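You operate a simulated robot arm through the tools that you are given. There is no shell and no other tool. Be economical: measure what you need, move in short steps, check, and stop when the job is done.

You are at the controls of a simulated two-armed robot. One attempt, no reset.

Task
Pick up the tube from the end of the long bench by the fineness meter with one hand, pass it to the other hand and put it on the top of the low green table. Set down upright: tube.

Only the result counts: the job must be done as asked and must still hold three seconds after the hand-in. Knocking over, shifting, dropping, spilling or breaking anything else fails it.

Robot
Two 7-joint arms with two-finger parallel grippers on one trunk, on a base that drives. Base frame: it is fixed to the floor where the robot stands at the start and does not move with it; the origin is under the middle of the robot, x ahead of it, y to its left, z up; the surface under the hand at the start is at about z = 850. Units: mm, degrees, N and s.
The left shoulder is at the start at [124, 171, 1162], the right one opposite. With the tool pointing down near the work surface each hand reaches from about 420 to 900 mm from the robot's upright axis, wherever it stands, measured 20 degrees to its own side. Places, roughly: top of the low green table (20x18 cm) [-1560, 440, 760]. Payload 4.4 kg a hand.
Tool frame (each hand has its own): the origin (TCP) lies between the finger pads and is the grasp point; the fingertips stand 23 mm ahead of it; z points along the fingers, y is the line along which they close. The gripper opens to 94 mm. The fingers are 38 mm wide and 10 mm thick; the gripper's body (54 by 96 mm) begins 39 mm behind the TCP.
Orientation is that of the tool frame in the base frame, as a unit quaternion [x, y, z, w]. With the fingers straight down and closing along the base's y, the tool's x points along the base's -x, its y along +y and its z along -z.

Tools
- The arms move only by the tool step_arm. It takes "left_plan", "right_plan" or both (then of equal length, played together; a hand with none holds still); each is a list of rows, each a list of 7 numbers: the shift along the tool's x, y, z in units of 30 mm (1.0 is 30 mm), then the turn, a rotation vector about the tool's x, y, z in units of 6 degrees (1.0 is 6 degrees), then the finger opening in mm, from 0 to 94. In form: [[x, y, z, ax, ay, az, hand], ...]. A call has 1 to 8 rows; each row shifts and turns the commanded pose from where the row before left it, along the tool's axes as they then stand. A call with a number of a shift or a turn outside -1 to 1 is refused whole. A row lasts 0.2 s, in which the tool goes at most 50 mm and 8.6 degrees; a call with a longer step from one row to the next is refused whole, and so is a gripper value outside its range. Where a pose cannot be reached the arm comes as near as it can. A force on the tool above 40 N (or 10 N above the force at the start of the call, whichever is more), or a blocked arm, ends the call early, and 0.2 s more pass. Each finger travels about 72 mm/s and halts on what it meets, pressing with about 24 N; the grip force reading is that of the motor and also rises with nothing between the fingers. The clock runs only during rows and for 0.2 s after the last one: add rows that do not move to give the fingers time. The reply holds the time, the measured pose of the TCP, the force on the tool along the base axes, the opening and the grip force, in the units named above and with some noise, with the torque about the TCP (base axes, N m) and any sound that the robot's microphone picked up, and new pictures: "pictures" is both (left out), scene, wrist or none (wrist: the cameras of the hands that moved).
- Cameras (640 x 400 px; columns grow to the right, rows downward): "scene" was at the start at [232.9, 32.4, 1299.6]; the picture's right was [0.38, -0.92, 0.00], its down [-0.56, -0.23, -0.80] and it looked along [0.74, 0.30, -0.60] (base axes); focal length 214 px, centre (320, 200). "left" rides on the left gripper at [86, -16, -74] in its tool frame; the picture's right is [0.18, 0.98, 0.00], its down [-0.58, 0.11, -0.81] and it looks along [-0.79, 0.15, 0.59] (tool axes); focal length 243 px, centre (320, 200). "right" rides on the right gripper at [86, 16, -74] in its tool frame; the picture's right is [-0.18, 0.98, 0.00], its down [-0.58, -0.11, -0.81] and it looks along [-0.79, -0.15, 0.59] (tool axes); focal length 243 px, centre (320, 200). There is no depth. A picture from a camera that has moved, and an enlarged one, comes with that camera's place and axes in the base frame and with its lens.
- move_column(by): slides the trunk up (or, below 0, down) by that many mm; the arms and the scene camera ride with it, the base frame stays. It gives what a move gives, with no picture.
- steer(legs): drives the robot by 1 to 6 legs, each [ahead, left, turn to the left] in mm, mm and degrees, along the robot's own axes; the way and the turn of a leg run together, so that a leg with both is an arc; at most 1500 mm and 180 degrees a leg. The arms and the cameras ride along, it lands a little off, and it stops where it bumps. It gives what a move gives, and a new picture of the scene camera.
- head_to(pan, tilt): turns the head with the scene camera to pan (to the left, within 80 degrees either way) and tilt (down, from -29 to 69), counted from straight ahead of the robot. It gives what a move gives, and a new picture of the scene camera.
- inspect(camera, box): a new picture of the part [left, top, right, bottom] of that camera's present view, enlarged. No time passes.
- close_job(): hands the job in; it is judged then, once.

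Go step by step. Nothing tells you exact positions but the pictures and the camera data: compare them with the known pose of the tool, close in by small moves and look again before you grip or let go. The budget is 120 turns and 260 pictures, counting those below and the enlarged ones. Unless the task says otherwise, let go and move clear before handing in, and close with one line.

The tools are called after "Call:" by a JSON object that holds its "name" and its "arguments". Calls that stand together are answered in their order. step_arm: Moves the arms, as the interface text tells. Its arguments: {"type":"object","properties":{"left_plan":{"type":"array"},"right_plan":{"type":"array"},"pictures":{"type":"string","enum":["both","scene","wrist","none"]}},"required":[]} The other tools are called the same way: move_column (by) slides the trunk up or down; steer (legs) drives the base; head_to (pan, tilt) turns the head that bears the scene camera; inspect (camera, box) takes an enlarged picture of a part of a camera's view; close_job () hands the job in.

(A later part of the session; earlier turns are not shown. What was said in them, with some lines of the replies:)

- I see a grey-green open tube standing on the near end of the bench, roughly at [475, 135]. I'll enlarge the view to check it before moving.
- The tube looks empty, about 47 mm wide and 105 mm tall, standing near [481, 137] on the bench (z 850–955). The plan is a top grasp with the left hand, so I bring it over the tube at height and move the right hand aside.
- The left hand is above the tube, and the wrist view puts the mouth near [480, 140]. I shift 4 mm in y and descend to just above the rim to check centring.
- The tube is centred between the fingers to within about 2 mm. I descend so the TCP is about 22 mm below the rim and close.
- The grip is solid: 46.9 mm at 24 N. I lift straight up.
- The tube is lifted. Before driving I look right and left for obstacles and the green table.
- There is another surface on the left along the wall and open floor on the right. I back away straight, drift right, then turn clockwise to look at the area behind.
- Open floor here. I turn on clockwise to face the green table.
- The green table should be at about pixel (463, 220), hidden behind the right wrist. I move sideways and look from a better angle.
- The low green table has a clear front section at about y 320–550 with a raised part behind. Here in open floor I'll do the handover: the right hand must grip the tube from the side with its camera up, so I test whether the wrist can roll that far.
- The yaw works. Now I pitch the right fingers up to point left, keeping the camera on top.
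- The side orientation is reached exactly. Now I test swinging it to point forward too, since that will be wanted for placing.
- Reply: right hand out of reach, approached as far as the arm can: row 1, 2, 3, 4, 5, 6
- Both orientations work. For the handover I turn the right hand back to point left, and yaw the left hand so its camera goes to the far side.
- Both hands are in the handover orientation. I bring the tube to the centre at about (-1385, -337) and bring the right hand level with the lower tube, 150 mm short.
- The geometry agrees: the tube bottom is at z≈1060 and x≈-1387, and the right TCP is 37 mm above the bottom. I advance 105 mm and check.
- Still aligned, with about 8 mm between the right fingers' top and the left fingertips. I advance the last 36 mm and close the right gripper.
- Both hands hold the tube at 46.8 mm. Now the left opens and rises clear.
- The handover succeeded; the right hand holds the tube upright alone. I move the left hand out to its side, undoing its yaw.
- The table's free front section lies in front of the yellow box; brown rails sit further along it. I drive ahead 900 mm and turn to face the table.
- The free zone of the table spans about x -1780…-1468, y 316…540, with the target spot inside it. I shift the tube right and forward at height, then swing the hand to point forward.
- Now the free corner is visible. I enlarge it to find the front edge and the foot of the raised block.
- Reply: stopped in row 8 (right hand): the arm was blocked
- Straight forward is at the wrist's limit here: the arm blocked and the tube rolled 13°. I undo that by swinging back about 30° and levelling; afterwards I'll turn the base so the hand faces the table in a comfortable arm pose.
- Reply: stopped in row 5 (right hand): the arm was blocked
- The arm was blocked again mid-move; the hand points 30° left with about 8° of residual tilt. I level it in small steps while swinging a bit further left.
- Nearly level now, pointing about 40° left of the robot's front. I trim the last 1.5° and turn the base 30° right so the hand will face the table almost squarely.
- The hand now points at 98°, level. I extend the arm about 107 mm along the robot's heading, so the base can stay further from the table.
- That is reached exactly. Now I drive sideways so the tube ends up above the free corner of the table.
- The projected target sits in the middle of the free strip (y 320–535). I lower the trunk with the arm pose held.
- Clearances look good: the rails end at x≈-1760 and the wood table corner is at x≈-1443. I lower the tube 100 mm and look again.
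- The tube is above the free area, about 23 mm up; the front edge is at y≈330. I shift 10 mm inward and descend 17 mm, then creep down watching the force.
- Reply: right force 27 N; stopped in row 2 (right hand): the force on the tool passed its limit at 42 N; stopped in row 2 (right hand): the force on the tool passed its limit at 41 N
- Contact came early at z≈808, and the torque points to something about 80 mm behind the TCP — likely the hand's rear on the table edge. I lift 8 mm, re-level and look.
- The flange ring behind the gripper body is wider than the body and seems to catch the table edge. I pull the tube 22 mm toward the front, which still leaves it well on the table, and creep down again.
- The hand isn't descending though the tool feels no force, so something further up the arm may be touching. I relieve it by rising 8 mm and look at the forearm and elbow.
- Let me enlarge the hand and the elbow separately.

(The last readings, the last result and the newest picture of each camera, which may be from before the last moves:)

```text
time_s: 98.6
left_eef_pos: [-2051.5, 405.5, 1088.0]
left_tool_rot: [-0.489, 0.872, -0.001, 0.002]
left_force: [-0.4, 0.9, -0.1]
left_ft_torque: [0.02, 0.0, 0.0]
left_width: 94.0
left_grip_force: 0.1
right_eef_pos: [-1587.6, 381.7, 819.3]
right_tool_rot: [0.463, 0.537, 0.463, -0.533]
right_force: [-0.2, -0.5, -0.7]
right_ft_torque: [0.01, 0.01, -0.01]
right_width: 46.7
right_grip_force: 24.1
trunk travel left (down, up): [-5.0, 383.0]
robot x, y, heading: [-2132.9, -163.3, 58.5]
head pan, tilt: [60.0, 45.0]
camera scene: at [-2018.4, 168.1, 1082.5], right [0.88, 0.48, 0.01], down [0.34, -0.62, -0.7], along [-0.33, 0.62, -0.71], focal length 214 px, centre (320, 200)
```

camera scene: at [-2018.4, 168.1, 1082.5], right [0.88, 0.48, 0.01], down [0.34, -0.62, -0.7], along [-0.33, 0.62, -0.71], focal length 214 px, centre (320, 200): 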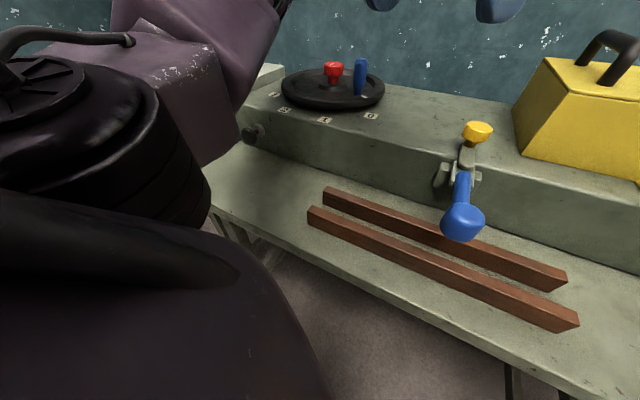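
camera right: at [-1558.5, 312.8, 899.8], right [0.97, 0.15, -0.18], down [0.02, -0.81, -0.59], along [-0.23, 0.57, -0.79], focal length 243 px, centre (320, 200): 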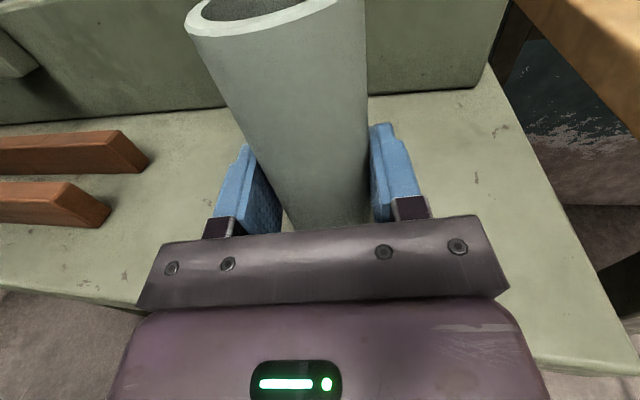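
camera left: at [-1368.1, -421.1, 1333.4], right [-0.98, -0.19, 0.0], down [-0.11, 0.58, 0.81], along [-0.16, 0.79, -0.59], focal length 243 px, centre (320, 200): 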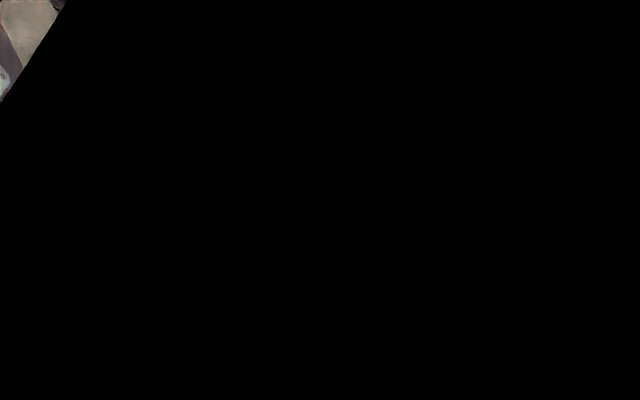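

The robot's torso leaned forward when lowered, which folds the right arm with its elbow low, probably blocking it. Also the flange ring (radius ≈45 mm, about 75 mm behind the TCP) must stay off the table edge. I raise the trunk again and will lower with the arm instead.

Call:
{"name": "move_column", "arguments": {"by": 100}}

Call:
{"name": "head_to", "arguments": {"pan": -20, "tilt": 50}}

```text
time_s: 100.0
left_eef_pos: [-2044.3, 407.1, 1184.7]
left_tool_rot: [-0.489, 0.872, -0.001, -0.004]
left_force: [-0.3, -0.1, 0.3]
left_ft_torque: [0.0, 0.02, -0.04]
left_width: 94.0
left_grip_force: 0.0
right_eef_pos: [-1582.7, 381.3, 909.4]
right_tool_rot: [0.466, 0.536, 0.458, -0.534]
right_force: [1.5, 0.6, -0.6]
right_ft_torque: [-0.01, -0.02, -0.01]
right_width: 46.6
right_grip_force: 24.1
trunk travel left (down, up): [-105.0, 283.0]
robot x, y, heading: [-2132.9, -162.3, 58.4]
head pan, tilt: [60.0, 45.0]
```

```text
time_s: 101.5
left_eef_pos: [-2045.8, 404.0, 1186.9]
left_tool_rot: [-0.489, 0.872, 0.001, -0.001]
left_force: [0.3, 0.3, 0.6]
left_ft_torque: [-0.03, 0.0, 0.01]
left_width: 94.1
left_grip_force: 0.0
right_eef_pos: [-1583.6, 380.1, 913.8]
right_tool_rot: [0.464, 0.536, 0.461, -0.534]
right_force: [0.9, -0.6, -0.2]
right_ft_torque: [0.04, 0.01, -0.02]
right_width: 47.0
right_grip_force: 24.1
trunk travel left (down, up): [-105.0, 283.0]
robot x, y, heading: [-2131.0, -161.4, 58.9]
head pan, tilt: [-20.0, 50.0]
camera scene: at [-1954.8, 75.8, 1197.2], right [0.62, -0.78, 0.0], down [-0.6, -0.48, -0.64], along [0.5, 0.4, -0.77], focal length 214 px, centre (320, 200)
```

scene: 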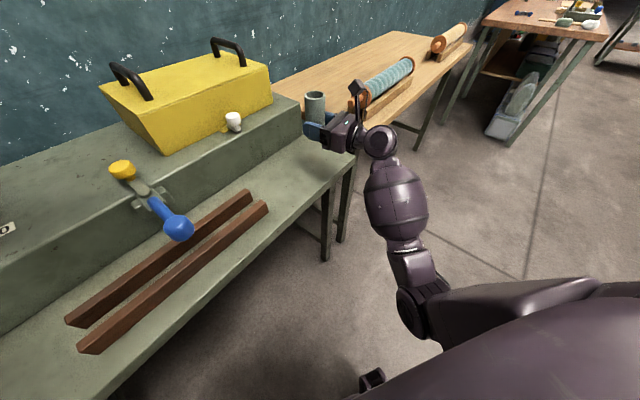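

The contact is gone (left hand pose is back to normal). I raise the trunk 70 mm more and then lower with the arm alone.

Call:
{"name": "move_column", "arguments": {"by": 70}}

Call:
{"name": "step_arm", "arguments": {"right_plan": [[-0.8, 0, 0, 0, 0, 0, 30], [-0.8, 0, 0, 0, 0, 0, 30], [-0.8, 0, 0, 0, 0, 0, 30], [-0.8, 0, 0, 0, 0, 0, 30], [-0.8, 0, 0, 0, 0, 0, 30], [0, 0, 0, 0, 0, 0, 30]]}}

```text
time_s: 102.6
left_eef_pos: [-2044.1, 406.4, 1255.1]
left_tool_rot: [-0.489, 0.872, 0.0, -0.003]
left_force: [-0.2, 0.2, -0.8]
left_ft_torque: [-0.04, 0.01, -0.02]
left_width: 94.0
left_grip_force: 0.0
right_eef_pos: [-1584.0, 381.1, 979.1]
right_tool_rot: [0.467, 0.536, 0.458, -0.534]
right_force: [-0.1, -0.6, -1.1]
right_ft_torque: [0.02, -0.03, -0.04]
right_width: 46.6
right_grip_force: 23.8
trunk travel left (down, up): [-175.0, 213.0]
robot x, y, heading: [-2136.5, -162.9, 58.6]
head pan, tilt: [-20.0, 50.0]
```

```text
time_s: 104.0
left_eef_pos: [-2045.2, 405.1, 1258.2]
left_tool_rot: [-0.49, 0.872, 0.0, 0.0]
left_force: [0.5, 0.7, 0.6]
left_ft_torque: [0.02, -0.02, 0.0]
left_width: 94.2
left_grip_force: 0.0
right_eef_pos: [-1584.6, 378.1, 862.8]
right_tool_rot: [0.465, 0.536, 0.46, -0.534]
right_force: [-0.2, 0.0, -0.9]
right_ft_torque: [-0.02, 0.0, 0.01]
right_width: 46.3
right_grip_force: 24.5
trunk travel left (down, up): [-175.0, 213.0]
robot x, y, heading: [-2135.0, -162.9, 58.4]
head pan, tilt: [-20.0, 50.0]
camera scene: at [-1992.2, 14.5, 1281.3], right [0.62, -0.78, 0.0], down [-0.6, -0.48, -0.64], along [0.5, 0.4, -0.77], focal length 214 px, centre (320, 200)
camera right: at [-1557.1, 307.9, 948.4], right [0.97, 0.14, -0.19], down [0.01, -0.82, -0.58], along [-0.24, 0.56, -0.8], focal length 243 px, centre (320, 200)
```

scene: 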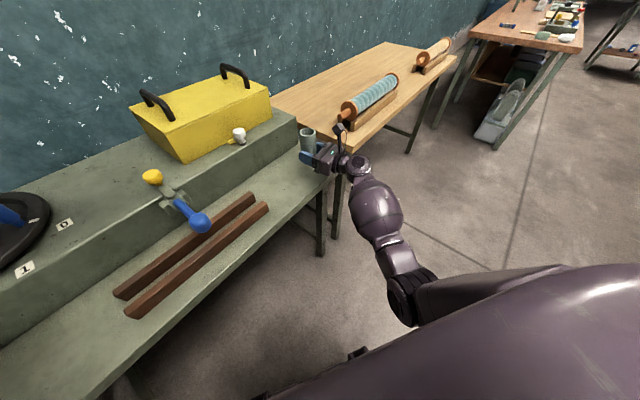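
right: 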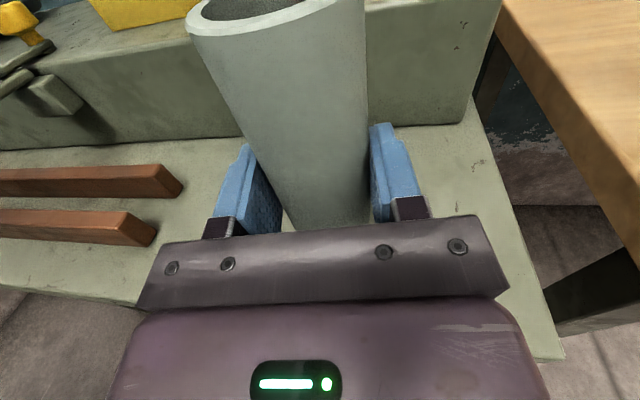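

The arm follows freely now and is level. I go down 45 mm more, then creep.

Call:
{"name": "step_arm", "arguments": {"right_plan": [[-0.75, 0, 0, 0, 0, 0, 30], [-0.75, 0, 0, 0, 0, 0, 30], [0, 0, 0, 0, 0, 0, 30]], "pictures": "none"}}

Call:
{"name": "step_arm", "arguments": {"right_plan": [[-0.3, 0, 0, 0, 0, 0, 30], [0, 0, 0, 0, 0, 0, 30]], "pictures": "none"}}

```text
time_s: 104.8
left_eef_pos: [-2046.0, 405.1, 1257.9]
left_tool_rot: [-0.489, 0.872, 0.0, -0.001]
left_force: [0.8, 0.5, 0.0]
left_ft_torque: [0.0, 0.03, 0.01]
left_width: 93.8
left_grip_force: 0.2
right_eef_pos: [-1583.6, 379.2, 817.0]
right_tool_rot: [0.464, 0.536, 0.46, -0.534]
right_force: [-0.3, -0.5, -1.0]
right_ft_torque: [0.01, 0.02, 0.04]
right_width: 46.8
right_grip_force: 23.8
trunk travel left (down, up): [-175.0, 213.0]
robot x, y, heading: [-2129.2, -166.2, 58.9]
head pan, tilt: [-20.0, 50.0]
```

```text
time_s: 105.4
left_eef_pos: [-2045.6, 404.8, 1257.1]
left_tool_rot: [-0.49, 0.872, 0.001, 0.0]
left_force: [-1.2, 1.2, 0.6]
left_ft_torque: [0.02, -0.02, 0.04]
left_width: 94.2
left_grip_force: 0.2
right_eef_pos: [-1584.1, 379.4, 808.3]
right_tool_rot: [0.464, 0.536, 0.46, -0.535]
right_force: [-0.2, 0.5, -0.7]
right_ft_torque: [-0.02, 0.0, -0.01]
right_width: 46.9
right_grip_force: 24.0
trunk travel left (down, up): [-175.0, 213.0]
robot x, y, heading: [-2131.6, -161.1, 58.8]
head pan, tilt: [-20.0, 50.0]
```

Free descent at z 808. I continue in 3–4 mm steps until the tube touches.

Call:
{"name": "step_arm", "arguments": {"right_plan": [[-0.13, 0, 0, 0, 0, 0, 30], [0, 0, 0, 0, 0, 0, 30]], "pictures": "none"}}

Call:
{"name": "step_arm", "arguments": {"right_plan": [[-0.1, 0, 0, 0, 0, 0, 30], [0, 0, 0, 0, 0, 0, 30]], "pictures": "both"}}

```text
time_s: 106.0
left_eef_pos: [-2045.8, 404.0, 1257.8]
left_tool_rot: [-0.49, 0.872, 0.0, 0.001]
left_force: [-0.5, 0.0, -0.8]
left_ft_torque: [0.02, 0.04, -0.01]
left_width: 93.9
left_grip_force: 0.1
right_eef_pos: [-1584.6, 378.6, 806.7]
right_tool_rot: [0.463, 0.536, 0.461, -0.535]
right_force: [-0.4, -1.8, 7.7]
right_ft_torque: [-0.41, -0.18, -0.03]
right_width: 46.6
right_grip_force: 23.9
trunk travel left (down, up): [-175.0, 213.0]
robot x, y, heading: [-2130.8, -166.2, 58.8]
head pan, tilt: [-20.0, 50.0]
```

```text
time_s: 106.6
left_eef_pos: [-2046.4, 403.6, 1260.0]
left_tool_rot: [-0.49, 0.872, 0.0, 0.001]
left_force: [0.6, 0.1, 0.4]
left_ft_torque: [0.0, 0.01, 0.0]
left_width: 94.0
left_grip_force: 0.0
right_eef_pos: [-1583.8, 379.8, 808.6]
right_tool_rot: [0.461, 0.535, 0.463, -0.535]
right_force: [3.9, -1.4, 26.6]
right_ft_torque: [-1.37, 0.04, 0.24]
right_width: 46.6
right_grip_force: 23.8
trunk travel left (down, up): [-175.0, 213.0]
robot x, y, heading: [-2133.5, -162.2, 58.9]
head pan, tilt: [-20.0, 50.0]
camera scene: at [-1993.6, 12.6, 1282.3], right [0.62, -0.78, 0.0], down [-0.6, -0.48, -0.64], along [0.5, 0.4, -0.76], focal length 214 px, centre (320, 200)
camera right: at [-1557.6, 306.9, 893.5], right [0.97, 0.14, -0.18], down [0.01, -0.81, -0.58], along [-0.23, 0.56, -0.79], focal length 243 px, centre (320, 200)
```

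scene: 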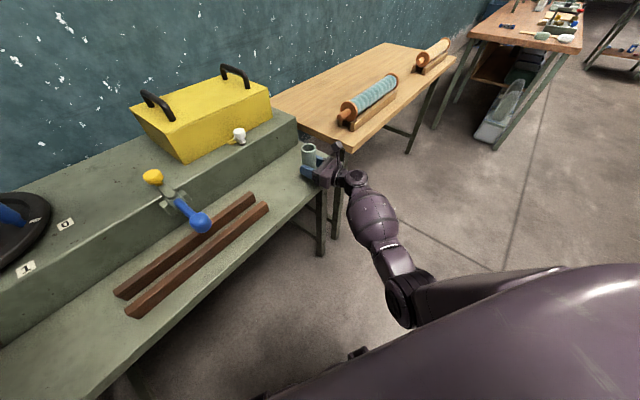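
right: 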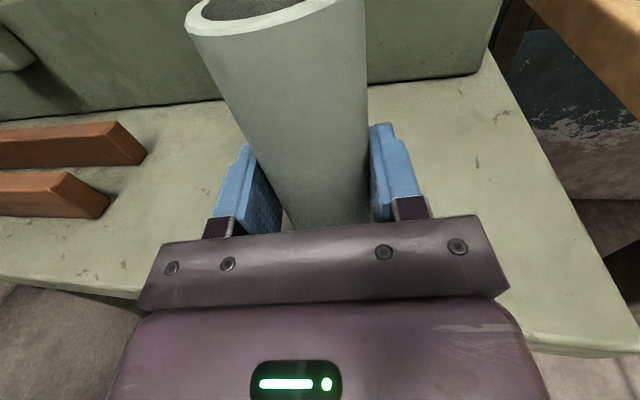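

The contact is consistently at y≈330 (the table edge) with the tube still about 12 mm up, so the gripper body reaches about 48 mm below its axis. I'll set the tube down near the edge first with the body off the table, then regrip higher and move it inward. First: lift, turn square to the edge and pull back.

Call:
{"name": "step_arm", "arguments": {"right_plan": [[0.5, 0, 0, 0, 0, 0, 30], [0, 0, 0, -0.7, 0, 0, 30], [0, 0, 0, -0.7, 0, 0, 30], [0, 0, -0.6, 0, 0, 0, 30], [0, 0, 0, 0, 0, 0, 30]]}}

```text
time_s: 107.8
left_eef_pos: [-2045.0, 406.6, 1255.7]
left_tool_rot: [-0.489, 0.872, 0.0, 0.0]
left_force: [0.2, -0.1, -0.2]
left_ft_torque: [0.01, 0.0, 0.0]
left_width: 94.0
left_grip_force: 0.0
right_eef_pos: [-1585.3, 362.2, 816.4]
right_tool_rot: [0.503, 0.501, 0.497, -0.499]
right_force: [0.7, -0.4, -0.3]
right_ft_torque: [-0.03, -0.02, -0.01]
right_width: 46.5
right_grip_force: 23.6
trunk travel left (down, up): [-175.0, 213.0]
robot x, y, heading: [-2132.8, -163.5, 58.4]
head pan, tilt: [-20.0, 50.0]
camera scene: at [-1992.1, 14.9, 1281.1], right [0.62, -0.78, 0.0], down [-0.6, -0.48, -0.64], along [0.5, 0.4, -0.77], focal length 214 px, centre (320, 200)
camera right: at [-1568.2, 287.2, 902.4], right [0.98, 0.0, -0.19], down [-0.11, -0.81, -0.58], along [-0.15, 0.59, -0.8], focal length 243 px, centre (320, 200)
```

scene: 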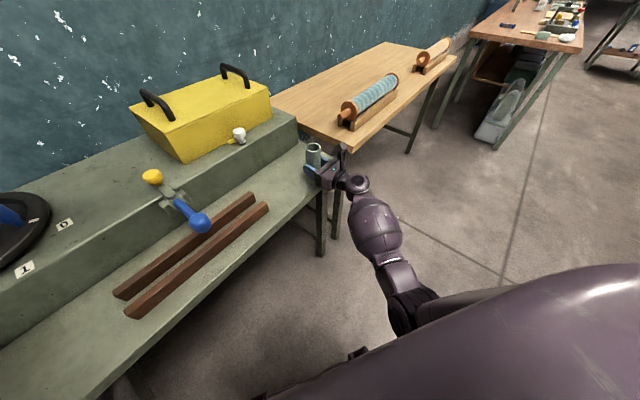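
right: 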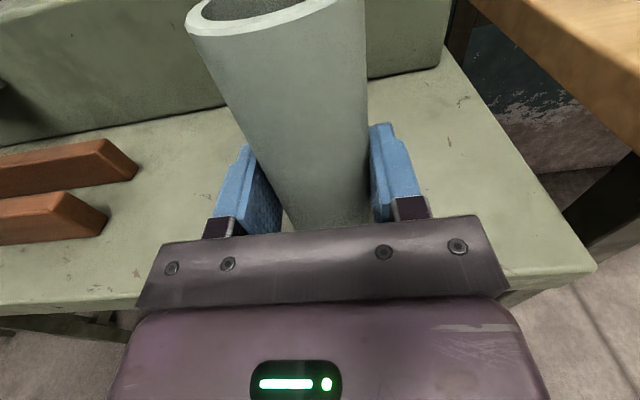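

Now square to the edge, level, with the body about 8 mm outside it. I creep down.

Call:
{"name": "step_arm", "arguments": {"right_plan": [[-0.25, 0, 0, 0, 0, 0, 30], [-0.17, 0, 0, 0, 0, 0, 30], [0, 0, 0, 0, 0, 0, 30]], "pictures": "none"}}

Call:
{"name": "step_arm", "arguments": {"right_plan": [[-0.1, 0, 0, 0, 0, 0, 30], [0, 0, 0, 0, 0, 0, 30]], "pictures": "none"}}

```text
time_s: 108.6
left_eef_pos: [-2045.6, 405.4, 1256.7]
left_tool_rot: [-0.489, 0.872, 0.001, 0.0]
left_force: [0.6, -0.1, -0.3]
left_ft_torque: [0.04, 0.0, -0.02]
left_width: 94.0
left_grip_force: 0.1
right_eef_pos: [-1584.8, 361.4, 803.9]
right_tool_rot: [0.503, 0.501, 0.498, -0.499]
right_force: [-0.8, 0.7, -0.7]
right_ft_torque: [-0.02, 0.02, 0.05]
right_width: 46.5
right_grip_force: 24.3
trunk travel left (down, up): [-175.0, 213.0]
robot x, y, heading: [-2129.6, -166.4, 58.9]
head pan, tilt: [-20.0, 50.0]
```

```text
time_s: 109.2
left_eef_pos: [-2045.9, 405.9, 1257.4]
left_tool_rot: [-0.489, 0.872, 0.001, -0.001]
left_force: [0.9, -1.3, -0.4]
left_ft_torque: [-0.02, 0.03, 0.02]
left_width: 94.1
left_grip_force: 0.1
right_eef_pos: [-1584.5, 361.0, 801.8]
right_tool_rot: [0.502, 0.501, 0.498, -0.499]
right_force: [0.0, -0.5, -0.4]
right_ft_torque: [0.02, -0.01, -0.01]
right_width: 46.8
right_grip_force: 24.4
trunk travel left (down, up): [-175.0, 213.0]
robot x, y, heading: [-2133.0, -159.7, 58.6]
head pan, tilt: [-20.0, 50.0]
```

Past the earlier contact height with no force. I continue in 2–3 mm steps.

Call:
{"name": "step_arm", "arguments": {"right_plan": [[-0.1, 0, 0, 0, 0, 0, 30], [0, 0, 0, 0, 0, 0, 30]], "pictures": "none"}}

Call:
{"name": "step_arm", "arguments": {"right_plan": [[-0.07, 0, 0, 0, 0, 0, 30], [0, 0, 0, 0, 0, 0, 30]], "pictures": "none"}}

```text
time_s: 109.8
left_eef_pos: [-2045.5, 405.6, 1257.2]
left_tool_rot: [-0.489, 0.872, 0.001, 0.0]
left_force: [0.2, 0.1, 0.1]
left_ft_torque: [0.0, 0.02, 0.01]
left_width: 93.7
left_grip_force: 0.2
right_eef_pos: [-1585.3, 360.1, 797.7]
right_tool_rot: [0.501, 0.501, 0.498, -0.5]
right_force: [-0.4, 0.4, -1.1]
right_ft_torque: [-0.01, 0.0, -0.01]
right_width: 46.8
right_grip_force: 23.7
trunk travel left (down, up): [-175.0, 213.0]
robot x, y, heading: [-2131.1, -162.2, 58.5]
head pan, tilt: [-20.0, 50.0]
```

```text
time_s: 110.4
left_eef_pos: [-2045.0, 405.3, 1256.6]
left_tool_rot: [-0.489, 0.872, 0.0, 0.0]
left_force: [0.8, 0.4, 1.2]
left_ft_torque: [0.0, -0.01, -0.01]
left_width: 94.3
left_grip_force: 0.0
right_eef_pos: [-1584.2, 361.0, 797.0]
right_tool_rot: [0.503, 0.501, 0.497, -0.499]
right_force: [0.5, -0.4, 0.0]
right_ft_torque: [0.02, -0.02, 0.01]
right_width: 46.7
right_grip_force: 23.3
trunk travel left (down, up): [-175.0, 213.0]
robot x, y, heading: [-2136.1, -161.1, 58.6]
head pan, tilt: [-20.0, 50.0]
```

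Call:
{"name": "step_arm", "arguments": {"right_plan": [[-0.07, 0, 0, 0, 0, 0, 30], [0, 0, 0, 0, 0, 0, 30]], "pictures": "none"}}

Call:
{"name": "step_arm", "arguments": {"right_plan": [[-0.05, 0, 0, 0, 0, 0, 30], [0, 0, 0, 0, 0, 0, 30]], "pictures": "both"}}

```text
time_s: 111.0
left_eef_pos: [-2046.5, 404.6, 1257.5]
left_tool_rot: [-0.49, 0.872, 0.0, 0.0]
left_force: [-0.1, -0.5, -0.2]
left_ft_torque: [-0.01, -0.02, 0.03]
left_width: 93.8
left_grip_force: 0.1
right_eef_pos: [-1585.4, 360.4, 794.4]
right_tool_rot: [0.503, 0.501, 0.498, -0.499]
right_force: [0.1, -0.2, -0.2]
right_ft_torque: [-0.01, 0.01, 0.0]
right_width: 46.6
right_grip_force: 23.7
trunk travel left (down, up): [-175.0, 213.0]
robot x, y, heading: [-2129.5, -162.9, 58.6]
head pan, tilt: [-20.0, 50.0]
```

```text
time_s: 111.6
left_eef_pos: [-2046.4, 405.4, 1257.1]
left_tool_rot: [-0.489, 0.872, 0.0, 0.001]
left_force: [-0.5, -0.1, 0.2]
left_ft_torque: [0.01, 0.02, -0.01]
left_width: 93.8
left_grip_force: 0.1
right_eef_pos: [-1584.6, 361.1, 794.8]
right_tool_rot: [0.501, 0.501, 0.499, -0.499]
right_force: [-0.8, -0.3, 4.5]
right_ft_torque: [0.12, 0.02, 0.01]
right_width: 46.5
right_grip_force: 24.1
trunk travel left (down, up): [-175.0, 213.0]
robot x, y, heading: [-2131.9, -165.4, 58.7]
head pan, tilt: [-20.0, 50.0]
camera scene: at [-1992.4, 14.3, 1281.4], right [0.62, -0.78, 0.0], down [-0.6, -0.48, -0.64], along [0.5, 0.4, -0.77], focal length 214 px, centre (320, 200)
camera right: at [-1568.4, 285.9, 880.5], right [0.98, 0.0, -0.19], down [-0.11, -0.81, -0.58], along [-0.15, 0.59, -0.8], focal length 243 px, centre (320, 200)
```

scene: 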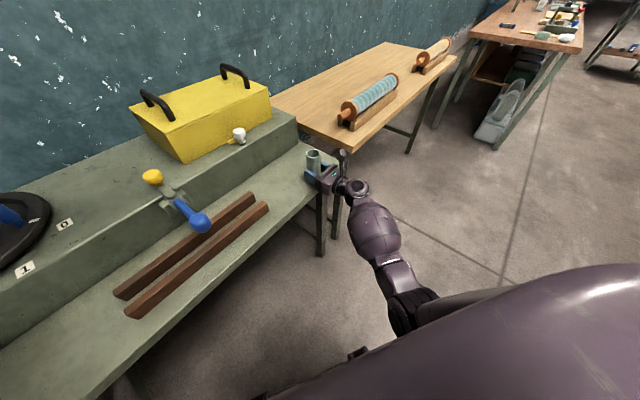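
right: 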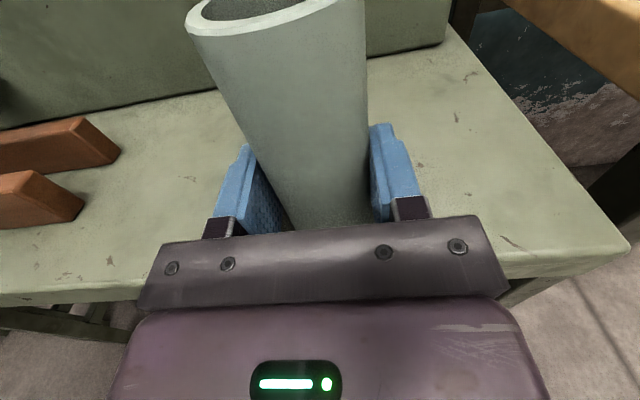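

The tube bottom is touching now (4.5 N, force centre under the tube, table z≈758). I release, raise the hand 22 mm around the standing tube, and check.

Call:
{"name": "step_arm", "arguments": {"right_plan": [[0, 0, 0, 0, 0, 0, 50], [0, 0, 0, 0, 0, 0, 60], [0, 0, 0, 0, 0, 0, 94], [0, 0, 0, 0, 0, 0, 94], [0, 0, 0, 0, 0, 0, 94]], "pictures": "wrist"}}

Call:
{"name": "step_arm", "arguments": {"right_plan": [[0.37, 0, 0, 0, 0, 0, 94], [0.37, 0, 0, 0, 0, 0, 94], [0, 0, 0, 0, 0, 0, 94]], "pictures": "both"}}

```text
time_s: 112.8
left_eef_pos: [-2044.4, 405.0, 1257.4]
left_tool_rot: [-0.489, 0.872, 0.001, -0.001]
left_force: [-0.9, -0.5, -0.2]
left_ft_torque: [0.0, 0.01, -0.02]
left_width: 93.9
left_grip_force: 0.1
right_eef_pos: [-1583.7, 360.4, 792.8]
right_tool_rot: [0.502, 0.501, 0.498, -0.499]
right_force: [-0.3, -0.1, 0.9]
right_ft_torque: [0.01, 0.03, -0.02]
right_width: 93.9
right_grip_force: 0.1
trunk travel left (down, up): [-175.0, 213.0]
robot x, y, heading: [-2130.7, -166.3, 58.5]
head pan, tilt: [-20.0, 50.0]
camera right: at [-1568.1, 286.0, 879.5], right [0.98, 0.0, -0.19], down [-0.11, -0.81, -0.58], along [-0.15, 0.59, -0.8], focal length 243 px, centre (320, 200)
```

right: 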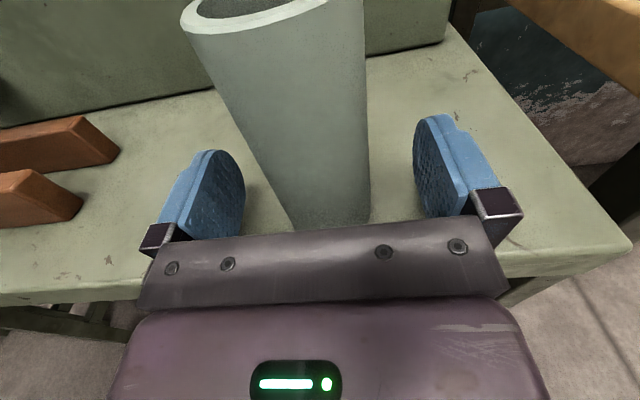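

```text
time_s: 113.6
left_eef_pos: [-2045.8, 404.3, 1256.5]
left_tool_rot: [-0.489, 0.872, 0.001, 0.0]
left_force: [0.2, -0.5, -0.1]
left_ft_torque: [0.01, 0.01, -0.02]
left_width: 94.2
left_grip_force: 0.1
right_eef_pos: [-1584.3, 360.0, 815.8]
right_tool_rot: [0.502, 0.501, 0.498, -0.499]
right_force: [0.0, -0.6, -0.7]
right_ft_torque: [0.0, 0.01, -0.01]
right_width: 94.3
right_grip_force: 0.1
trunk travel left (down, up): [-175.0, 213.0]
robot x, y, heading: [-2129.4, -159.5, 58.7]
head pan, tilt: [-20.0, 50.0]
camera scene: at [-1992.0, 14.7, 1281.2], right [0.62, -0.78, 0.0], down [-0.6, -0.48, -0.64], along [0.5, 0.4, -0.77], focal length 214 px, centre (320, 200)
camera right: at [-1568.1, 285.7, 901.7], right [0.98, 0.0, -0.19], down [-0.11, -0.81, -0.58], along [-0.15, 0.59, -0.8], focal length 243 px, centre (320, 200)
```

scene: 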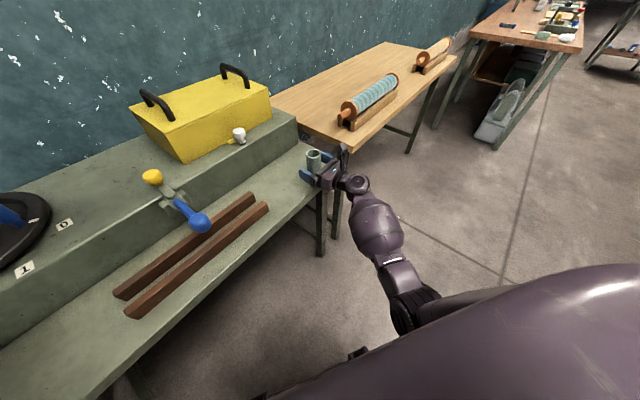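
right: 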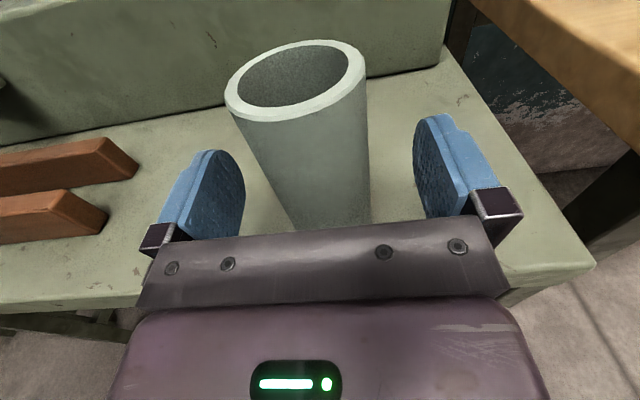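

The tube stands upright by itself. I raise 6 mm more, regrip, lift 10 mm and look.

Call:
{"name": "step_arm", "arguments": {"right_plan": [[0.2, 0, 0, 0, 0, 0, 94], [0, 0, 0, 0, 0, 0, 75], [0, 0, 0, 0, 0, 0, 55], [0, 0, 0, 0, 0, 0, 30], [0, 0, 0, 0, 0, 0, 30], [0, 0, 0, 0, 0, 0, 30], [0.33, 0, 0, 0, 0, 0, 30], [0, 0, 0, 0, 0, 0, 30]], "pictures": "wrist"}}

```text
time_s: 115.4
left_eef_pos: [-2045.0, 407.2, 1256.5]
left_tool_rot: [-0.49, 0.872, 0.001, 0.0]
left_force: [-0.4, -0.1, 0.2]
left_ft_torque: [0.03, -0.03, 0.0]
left_width: 94.3
left_grip_force: 0.1
right_eef_pos: [-1584.0, 361.9, 831.6]
right_tool_rot: [0.502, 0.501, 0.498, -0.499]
right_force: [-0.3, 0.2, -1.0]
right_ft_torque: [-0.01, 0.01, -0.01]
right_width: 46.9
right_grip_force: 24.0
trunk travel left (down, up): [-175.0, 213.0]
robot x, y, heading: [-2130.7, -163.6, 58.4]
head pan, tilt: [-20.0, 50.0]
camera right: at [-1567.6, 286.5, 917.4], right [0.98, 0.0, -0.19], down [-0.11, -0.81, -0.58], along [-0.15, 0.59, -0.8], focal length 243 px, centre (320, 200)
```

right: 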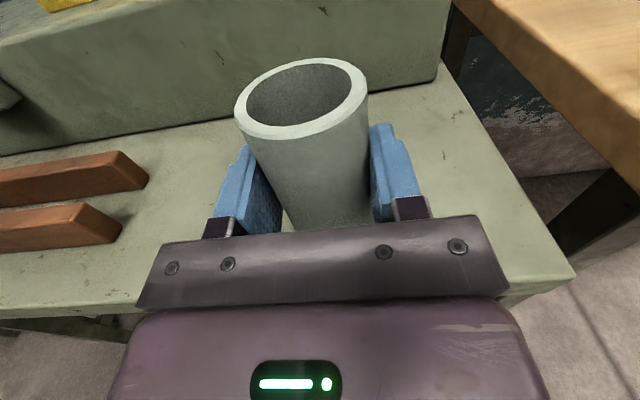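

Regripped higher. I move 50 mm inward and lower to just above contact.

Call:
{"name": "step_arm", "arguments": {"right_plan": [[0, 0, 0.6, 0, 0, 0, 30], [0, 0, 0.6, 0, 0, 0, 30], [0, 0, 0.47, 0, 0, 0, 30], [0, 0, 0, 0, 0, 0, 30], [-0.2, 0, 0, 0, 0, 0, 30], [0, 0, 0, 0, 0, 0, 30]], "pictures": "wrist"}}

Call:
{"name": "step_arm", "arguments": {"right_plan": [[-0.07, 0, 0, 0, 0, 0, 30], [0, 0, 0, 0, 0, 0, 30]], "pictures": "none"}}

```text
time_s: 116.8
left_eef_pos: [-2045.4, 405.0, 1256.9]
left_tool_rot: [-0.489, 0.872, 0.001, -0.001]
left_force: [0.0, -0.2, -0.5]
left_ft_torque: [-0.04, -0.03, -0.03]
left_width: 94.0
left_grip_force: 0.2
right_eef_pos: [-1584.2, 411.3, 825.1]
right_tool_rot: [0.502, 0.501, 0.498, -0.499]
right_force: [0.5, 0.1, -1.6]
right_ft_torque: [0.0, 0.04, 0.0]
right_width: 46.7
right_grip_force: 24.3
trunk travel left (down, up): [-175.0, 213.0]
robot x, y, heading: [-2131.4, -162.8, 58.5]
head pan, tilt: [-20.0, 50.0]
camera right: at [-1568.1, 336.5, 911.3], right [0.98, 0.0, -0.19], down [-0.11, -0.81, -0.58], along [-0.15, 0.59, -0.8], focal length 243 px, centre (320, 200)
```

right: 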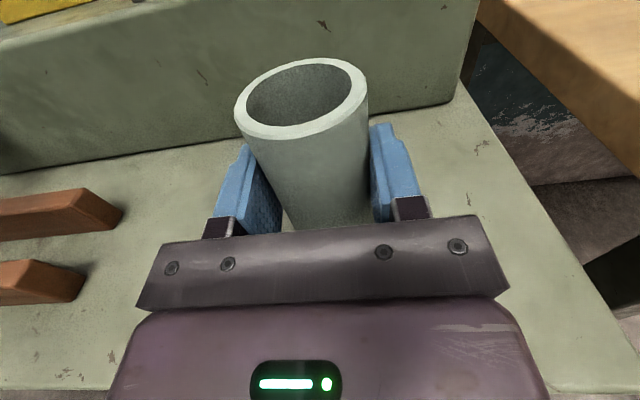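

```text
time_s: 117.4
left_eef_pos: [-2046.2, 404.9, 1257.2]
left_tool_rot: [-0.489, 0.872, 0.001, 0.0]
left_force: [0.5, -0.7, -0.5]
left_ft_torque: [0.0, -0.04, 0.01]
left_width: 94.1
left_grip_force: 0.0
right_eef_pos: [-1584.0, 411.1, 822.8]
right_tool_rot: [0.502, 0.501, 0.498, -0.499]
right_force: [-0.1, 0.6, -0.1]
right_ft_torque: [-0.04, -0.02, 0.01]
right_width: 47.0
right_grip_force: 24.5
trunk travel left (down, up): [-175.0, 213.0]
robot x, y, heading: [-2131.4, -161.0, 58.5]
head pan, tilt: [-20.0, 50.0]
```

Call:
{"name": "step_arm", "arguments": {"right_plan": [[-0.05, 0, 0, 0, 0, 0, 30], [0, 0, 0, 0, 0, 0, 30]], "pictures": "none"}}

Call:
{"name": "step_arm", "arguments": {"right_plan": [[-0.04, 0, 0, 0, 0, 0, 30], [0, 0, 0, 0, 0, 0, 30]], "pictures": "none"}}

```text
time_s: 118.0
left_eef_pos: [-2047.3, 404.1, 1258.0]
left_tool_rot: [-0.489, 0.872, 0.001, 0.0]
left_force: [0.9, 0.6, -0.5]
left_ft_torque: [-0.01, -0.01, -0.04]
left_width: 93.9
left_grip_force: 0.1
right_eef_pos: [-1583.7, 411.9, 823.0]
right_tool_rot: [0.503, 0.501, 0.497, -0.499]
right_force: [0.3, -0.1, 2.2]
right_ft_torque: [0.0, -0.07, 0.02]
right_width: 46.6
right_grip_force: 24.4
trunk travel left (down, up): [-175.0, 213.0]
robot x, y, heading: [-2133.2, -163.9, 58.4]
head pan, tilt: [-20.0, 50.0]
```

```text
time_s: 118.6
left_eef_pos: [-2045.4, 404.8, 1257.0]
left_tool_rot: [-0.49, 0.872, 0.001, 0.001]
left_force: [-0.6, -0.7, 0.0]
left_ft_torque: [-0.02, 0.0, 0.01]
left_width: 94.0
left_grip_force: 0.0
right_eef_pos: [-1584.1, 412.0, 821.6]
right_tool_rot: [0.502, 0.501, 0.499, -0.499]
right_force: [0.5, -0.7, 6.7]
right_ft_torque: [-0.08, -0.05, 0.0]
right_width: 46.8
right_grip_force: 23.4
trunk travel left (down, up): [-175.0, 213.0]
robot x, y, heading: [-2130.6, -159.8, 58.5]
head pan, tilt: [-20.0, 50.0]
```

The tube is on the table: 6.7 N acting under the tube itself. I release and withdraw straight back.

Call:
{"name": "step_arm", "arguments": {"right_plan": [[0, 0, 0, 0, 0, 0, 50], [0, 0, 0, 0, 0, 0, 60], [0, 0, 0, 0, 0, 0, 94], [0, 0, 0, 0, 0, 0, 94], [0, 0, 0, 0, 0, 0, 94]], "pictures": "wrist"}}

Call:
{"name": "step_arm", "arguments": {"right_plan": [[0.2, 0, -0.4, 0, 0, 0, 94], [0, 0, -0.7, 0, 0, 0, 94], [0, 0, -0.8, 0, 0, 0, 94], [0, 0, -0.8, 0, 0, 0, 94], [0, 0, 0, 0, 0, 0, 94]], "pictures": "both"}}

```text
time_s: 119.8
left_eef_pos: [-2045.1, 404.8, 1257.0]
left_tool_rot: [-0.49, 0.872, 0.0, 0.001]
left_force: [0.6, -0.1, -0.4]
left_ft_torque: [-0.02, 0.01, -0.01]
left_width: 94.2
left_grip_force: 0.1
right_eef_pos: [-1585.1, 411.2, 819.9]
right_tool_rot: [0.503, 0.501, 0.497, -0.499]
right_force: [0.4, -0.5, -0.1]
right_ft_torque: [-0.02, 0.0, 0.0]
right_width: 94.1
right_grip_force: 0.1
trunk travel left (down, up): [-175.0, 213.0]
robot x, y, heading: [-2134.0, -162.4, 58.7]
head pan, tilt: [-20.0, 50.0]
camera right: at [-1567.7, 336.8, 906.3], right [0.98, 0.0, -0.19], down [-0.11, -0.81, -0.58], along [-0.15, 0.59, -0.8], focal length 243 px, centre (320, 200)
```

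right: 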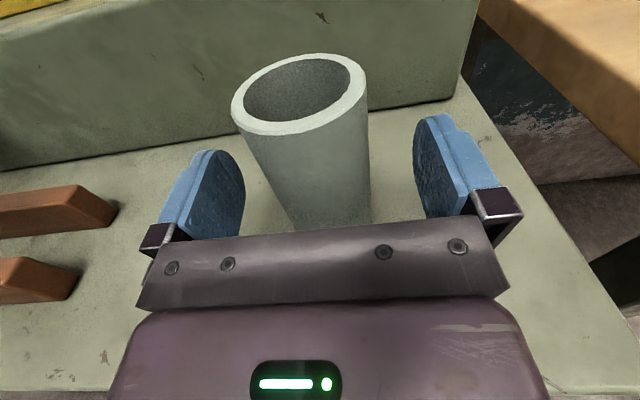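

```text
time_s: 121.0
left_eef_pos: [-2045.1, 405.3, 1256.7]
left_tool_rot: [-0.49, 0.872, 0.0, -0.001]
left_force: [-0.7, 0.3, 0.7]
left_ft_torque: [-0.03, -0.03, 0.0]
left_width: 94.2
left_grip_force: 0.2
right_eef_pos: [-1582.8, 329.1, 827.4]
right_tool_rot: [0.502, 0.501, 0.498, -0.499]
right_force: [0.8, -0.3, 0.0]
right_ft_torque: [-0.01, -0.01, -0.03]
right_width: 93.9
right_grip_force: 0.1
trunk travel left (down, up): [-175.0, 213.0]
robot x, y, heading: [-2131.5, -160.3, 58.7]
head pan, tilt: [-20.0, 50.0]
camera scene: at [-1992.1, 14.8, 1281.2], right [0.62, -0.78, 0.0], down [-0.6, -0.48, -0.64], along [0.5, 0.4, -0.77], focal length 214 px, centre (320, 200)
camera right: at [-1566.8, 254.6, 913.6], right [0.98, 0.0, -0.19], down [-0.11, -0.81, -0.58], along [-0.15, 0.59, -0.8], focal length 243 px, centre (320, 200)
```

scene: 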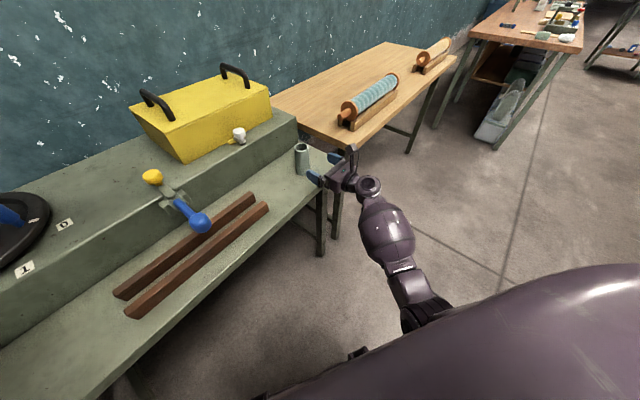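
right: 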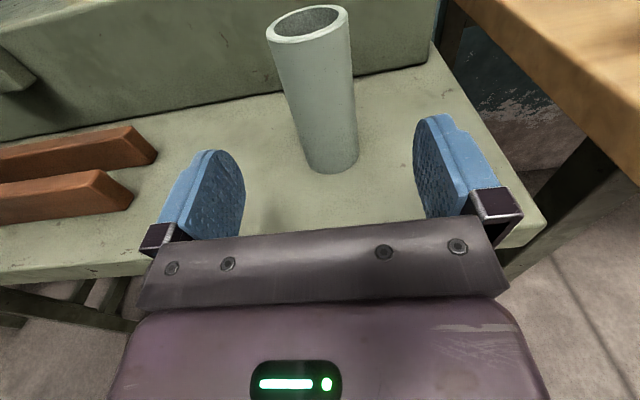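

The tube stands upright on the table and the hand is clear. I draw back a bit more and take a last look.

Call:
{"name": "step_arm", "arguments": {"right_plan": [[0, 0, -0.8, 0, 0, 0, 94], [0, 0, -0.5, 0, 0, 0, 94], [0, 0, 0, 0, 0, 0, 94]], "pictures": "wrist"}}

```text
time_s: 121.8
left_eef_pos: [-2045.3, 404.2, 1256.9]
left_tool_rot: [-0.489, 0.872, 0.002, 0.0]
left_force: [0.0, 0.6, 0.8]
left_ft_torque: [-0.02, -0.02, 0.0]
left_width: 94.0
left_grip_force: 0.1
right_eef_pos: [-1584.5, 288.8, 827.0]
right_tool_rot: [0.502, 0.501, 0.498, -0.499]
right_force: [0.1, -0.1, 0.8]
right_ft_torque: [0.01, 0.01, -0.02]
right_width: 93.9
right_grip_force: 0.2
trunk travel left (down, up): [-175.0, 213.0]
robot x, y, heading: [-2131.2, -161.9, 58.5]
head pan, tilt: [-20.0, 50.0]
camera right: at [-1567.5, 215.2, 913.1], right [0.98, 0.0, -0.19], down [-0.11, -0.81, -0.58], along [-0.15, 0.59, -0.8], focal length 243 px, centre (320, 200)
```

right: 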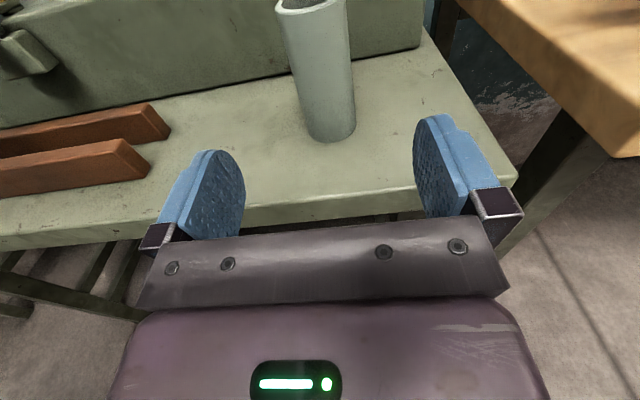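

The tube stands upright on the low green table with both hands clear, so I hand the job in.

Call:
{"name": "close_job", "arguments": {}}

```text
The job is handed in.
```

The tube was picked up with the left hand, passed to the right, and now stands upright on the low green table; both hands are clear and the job is handed in.
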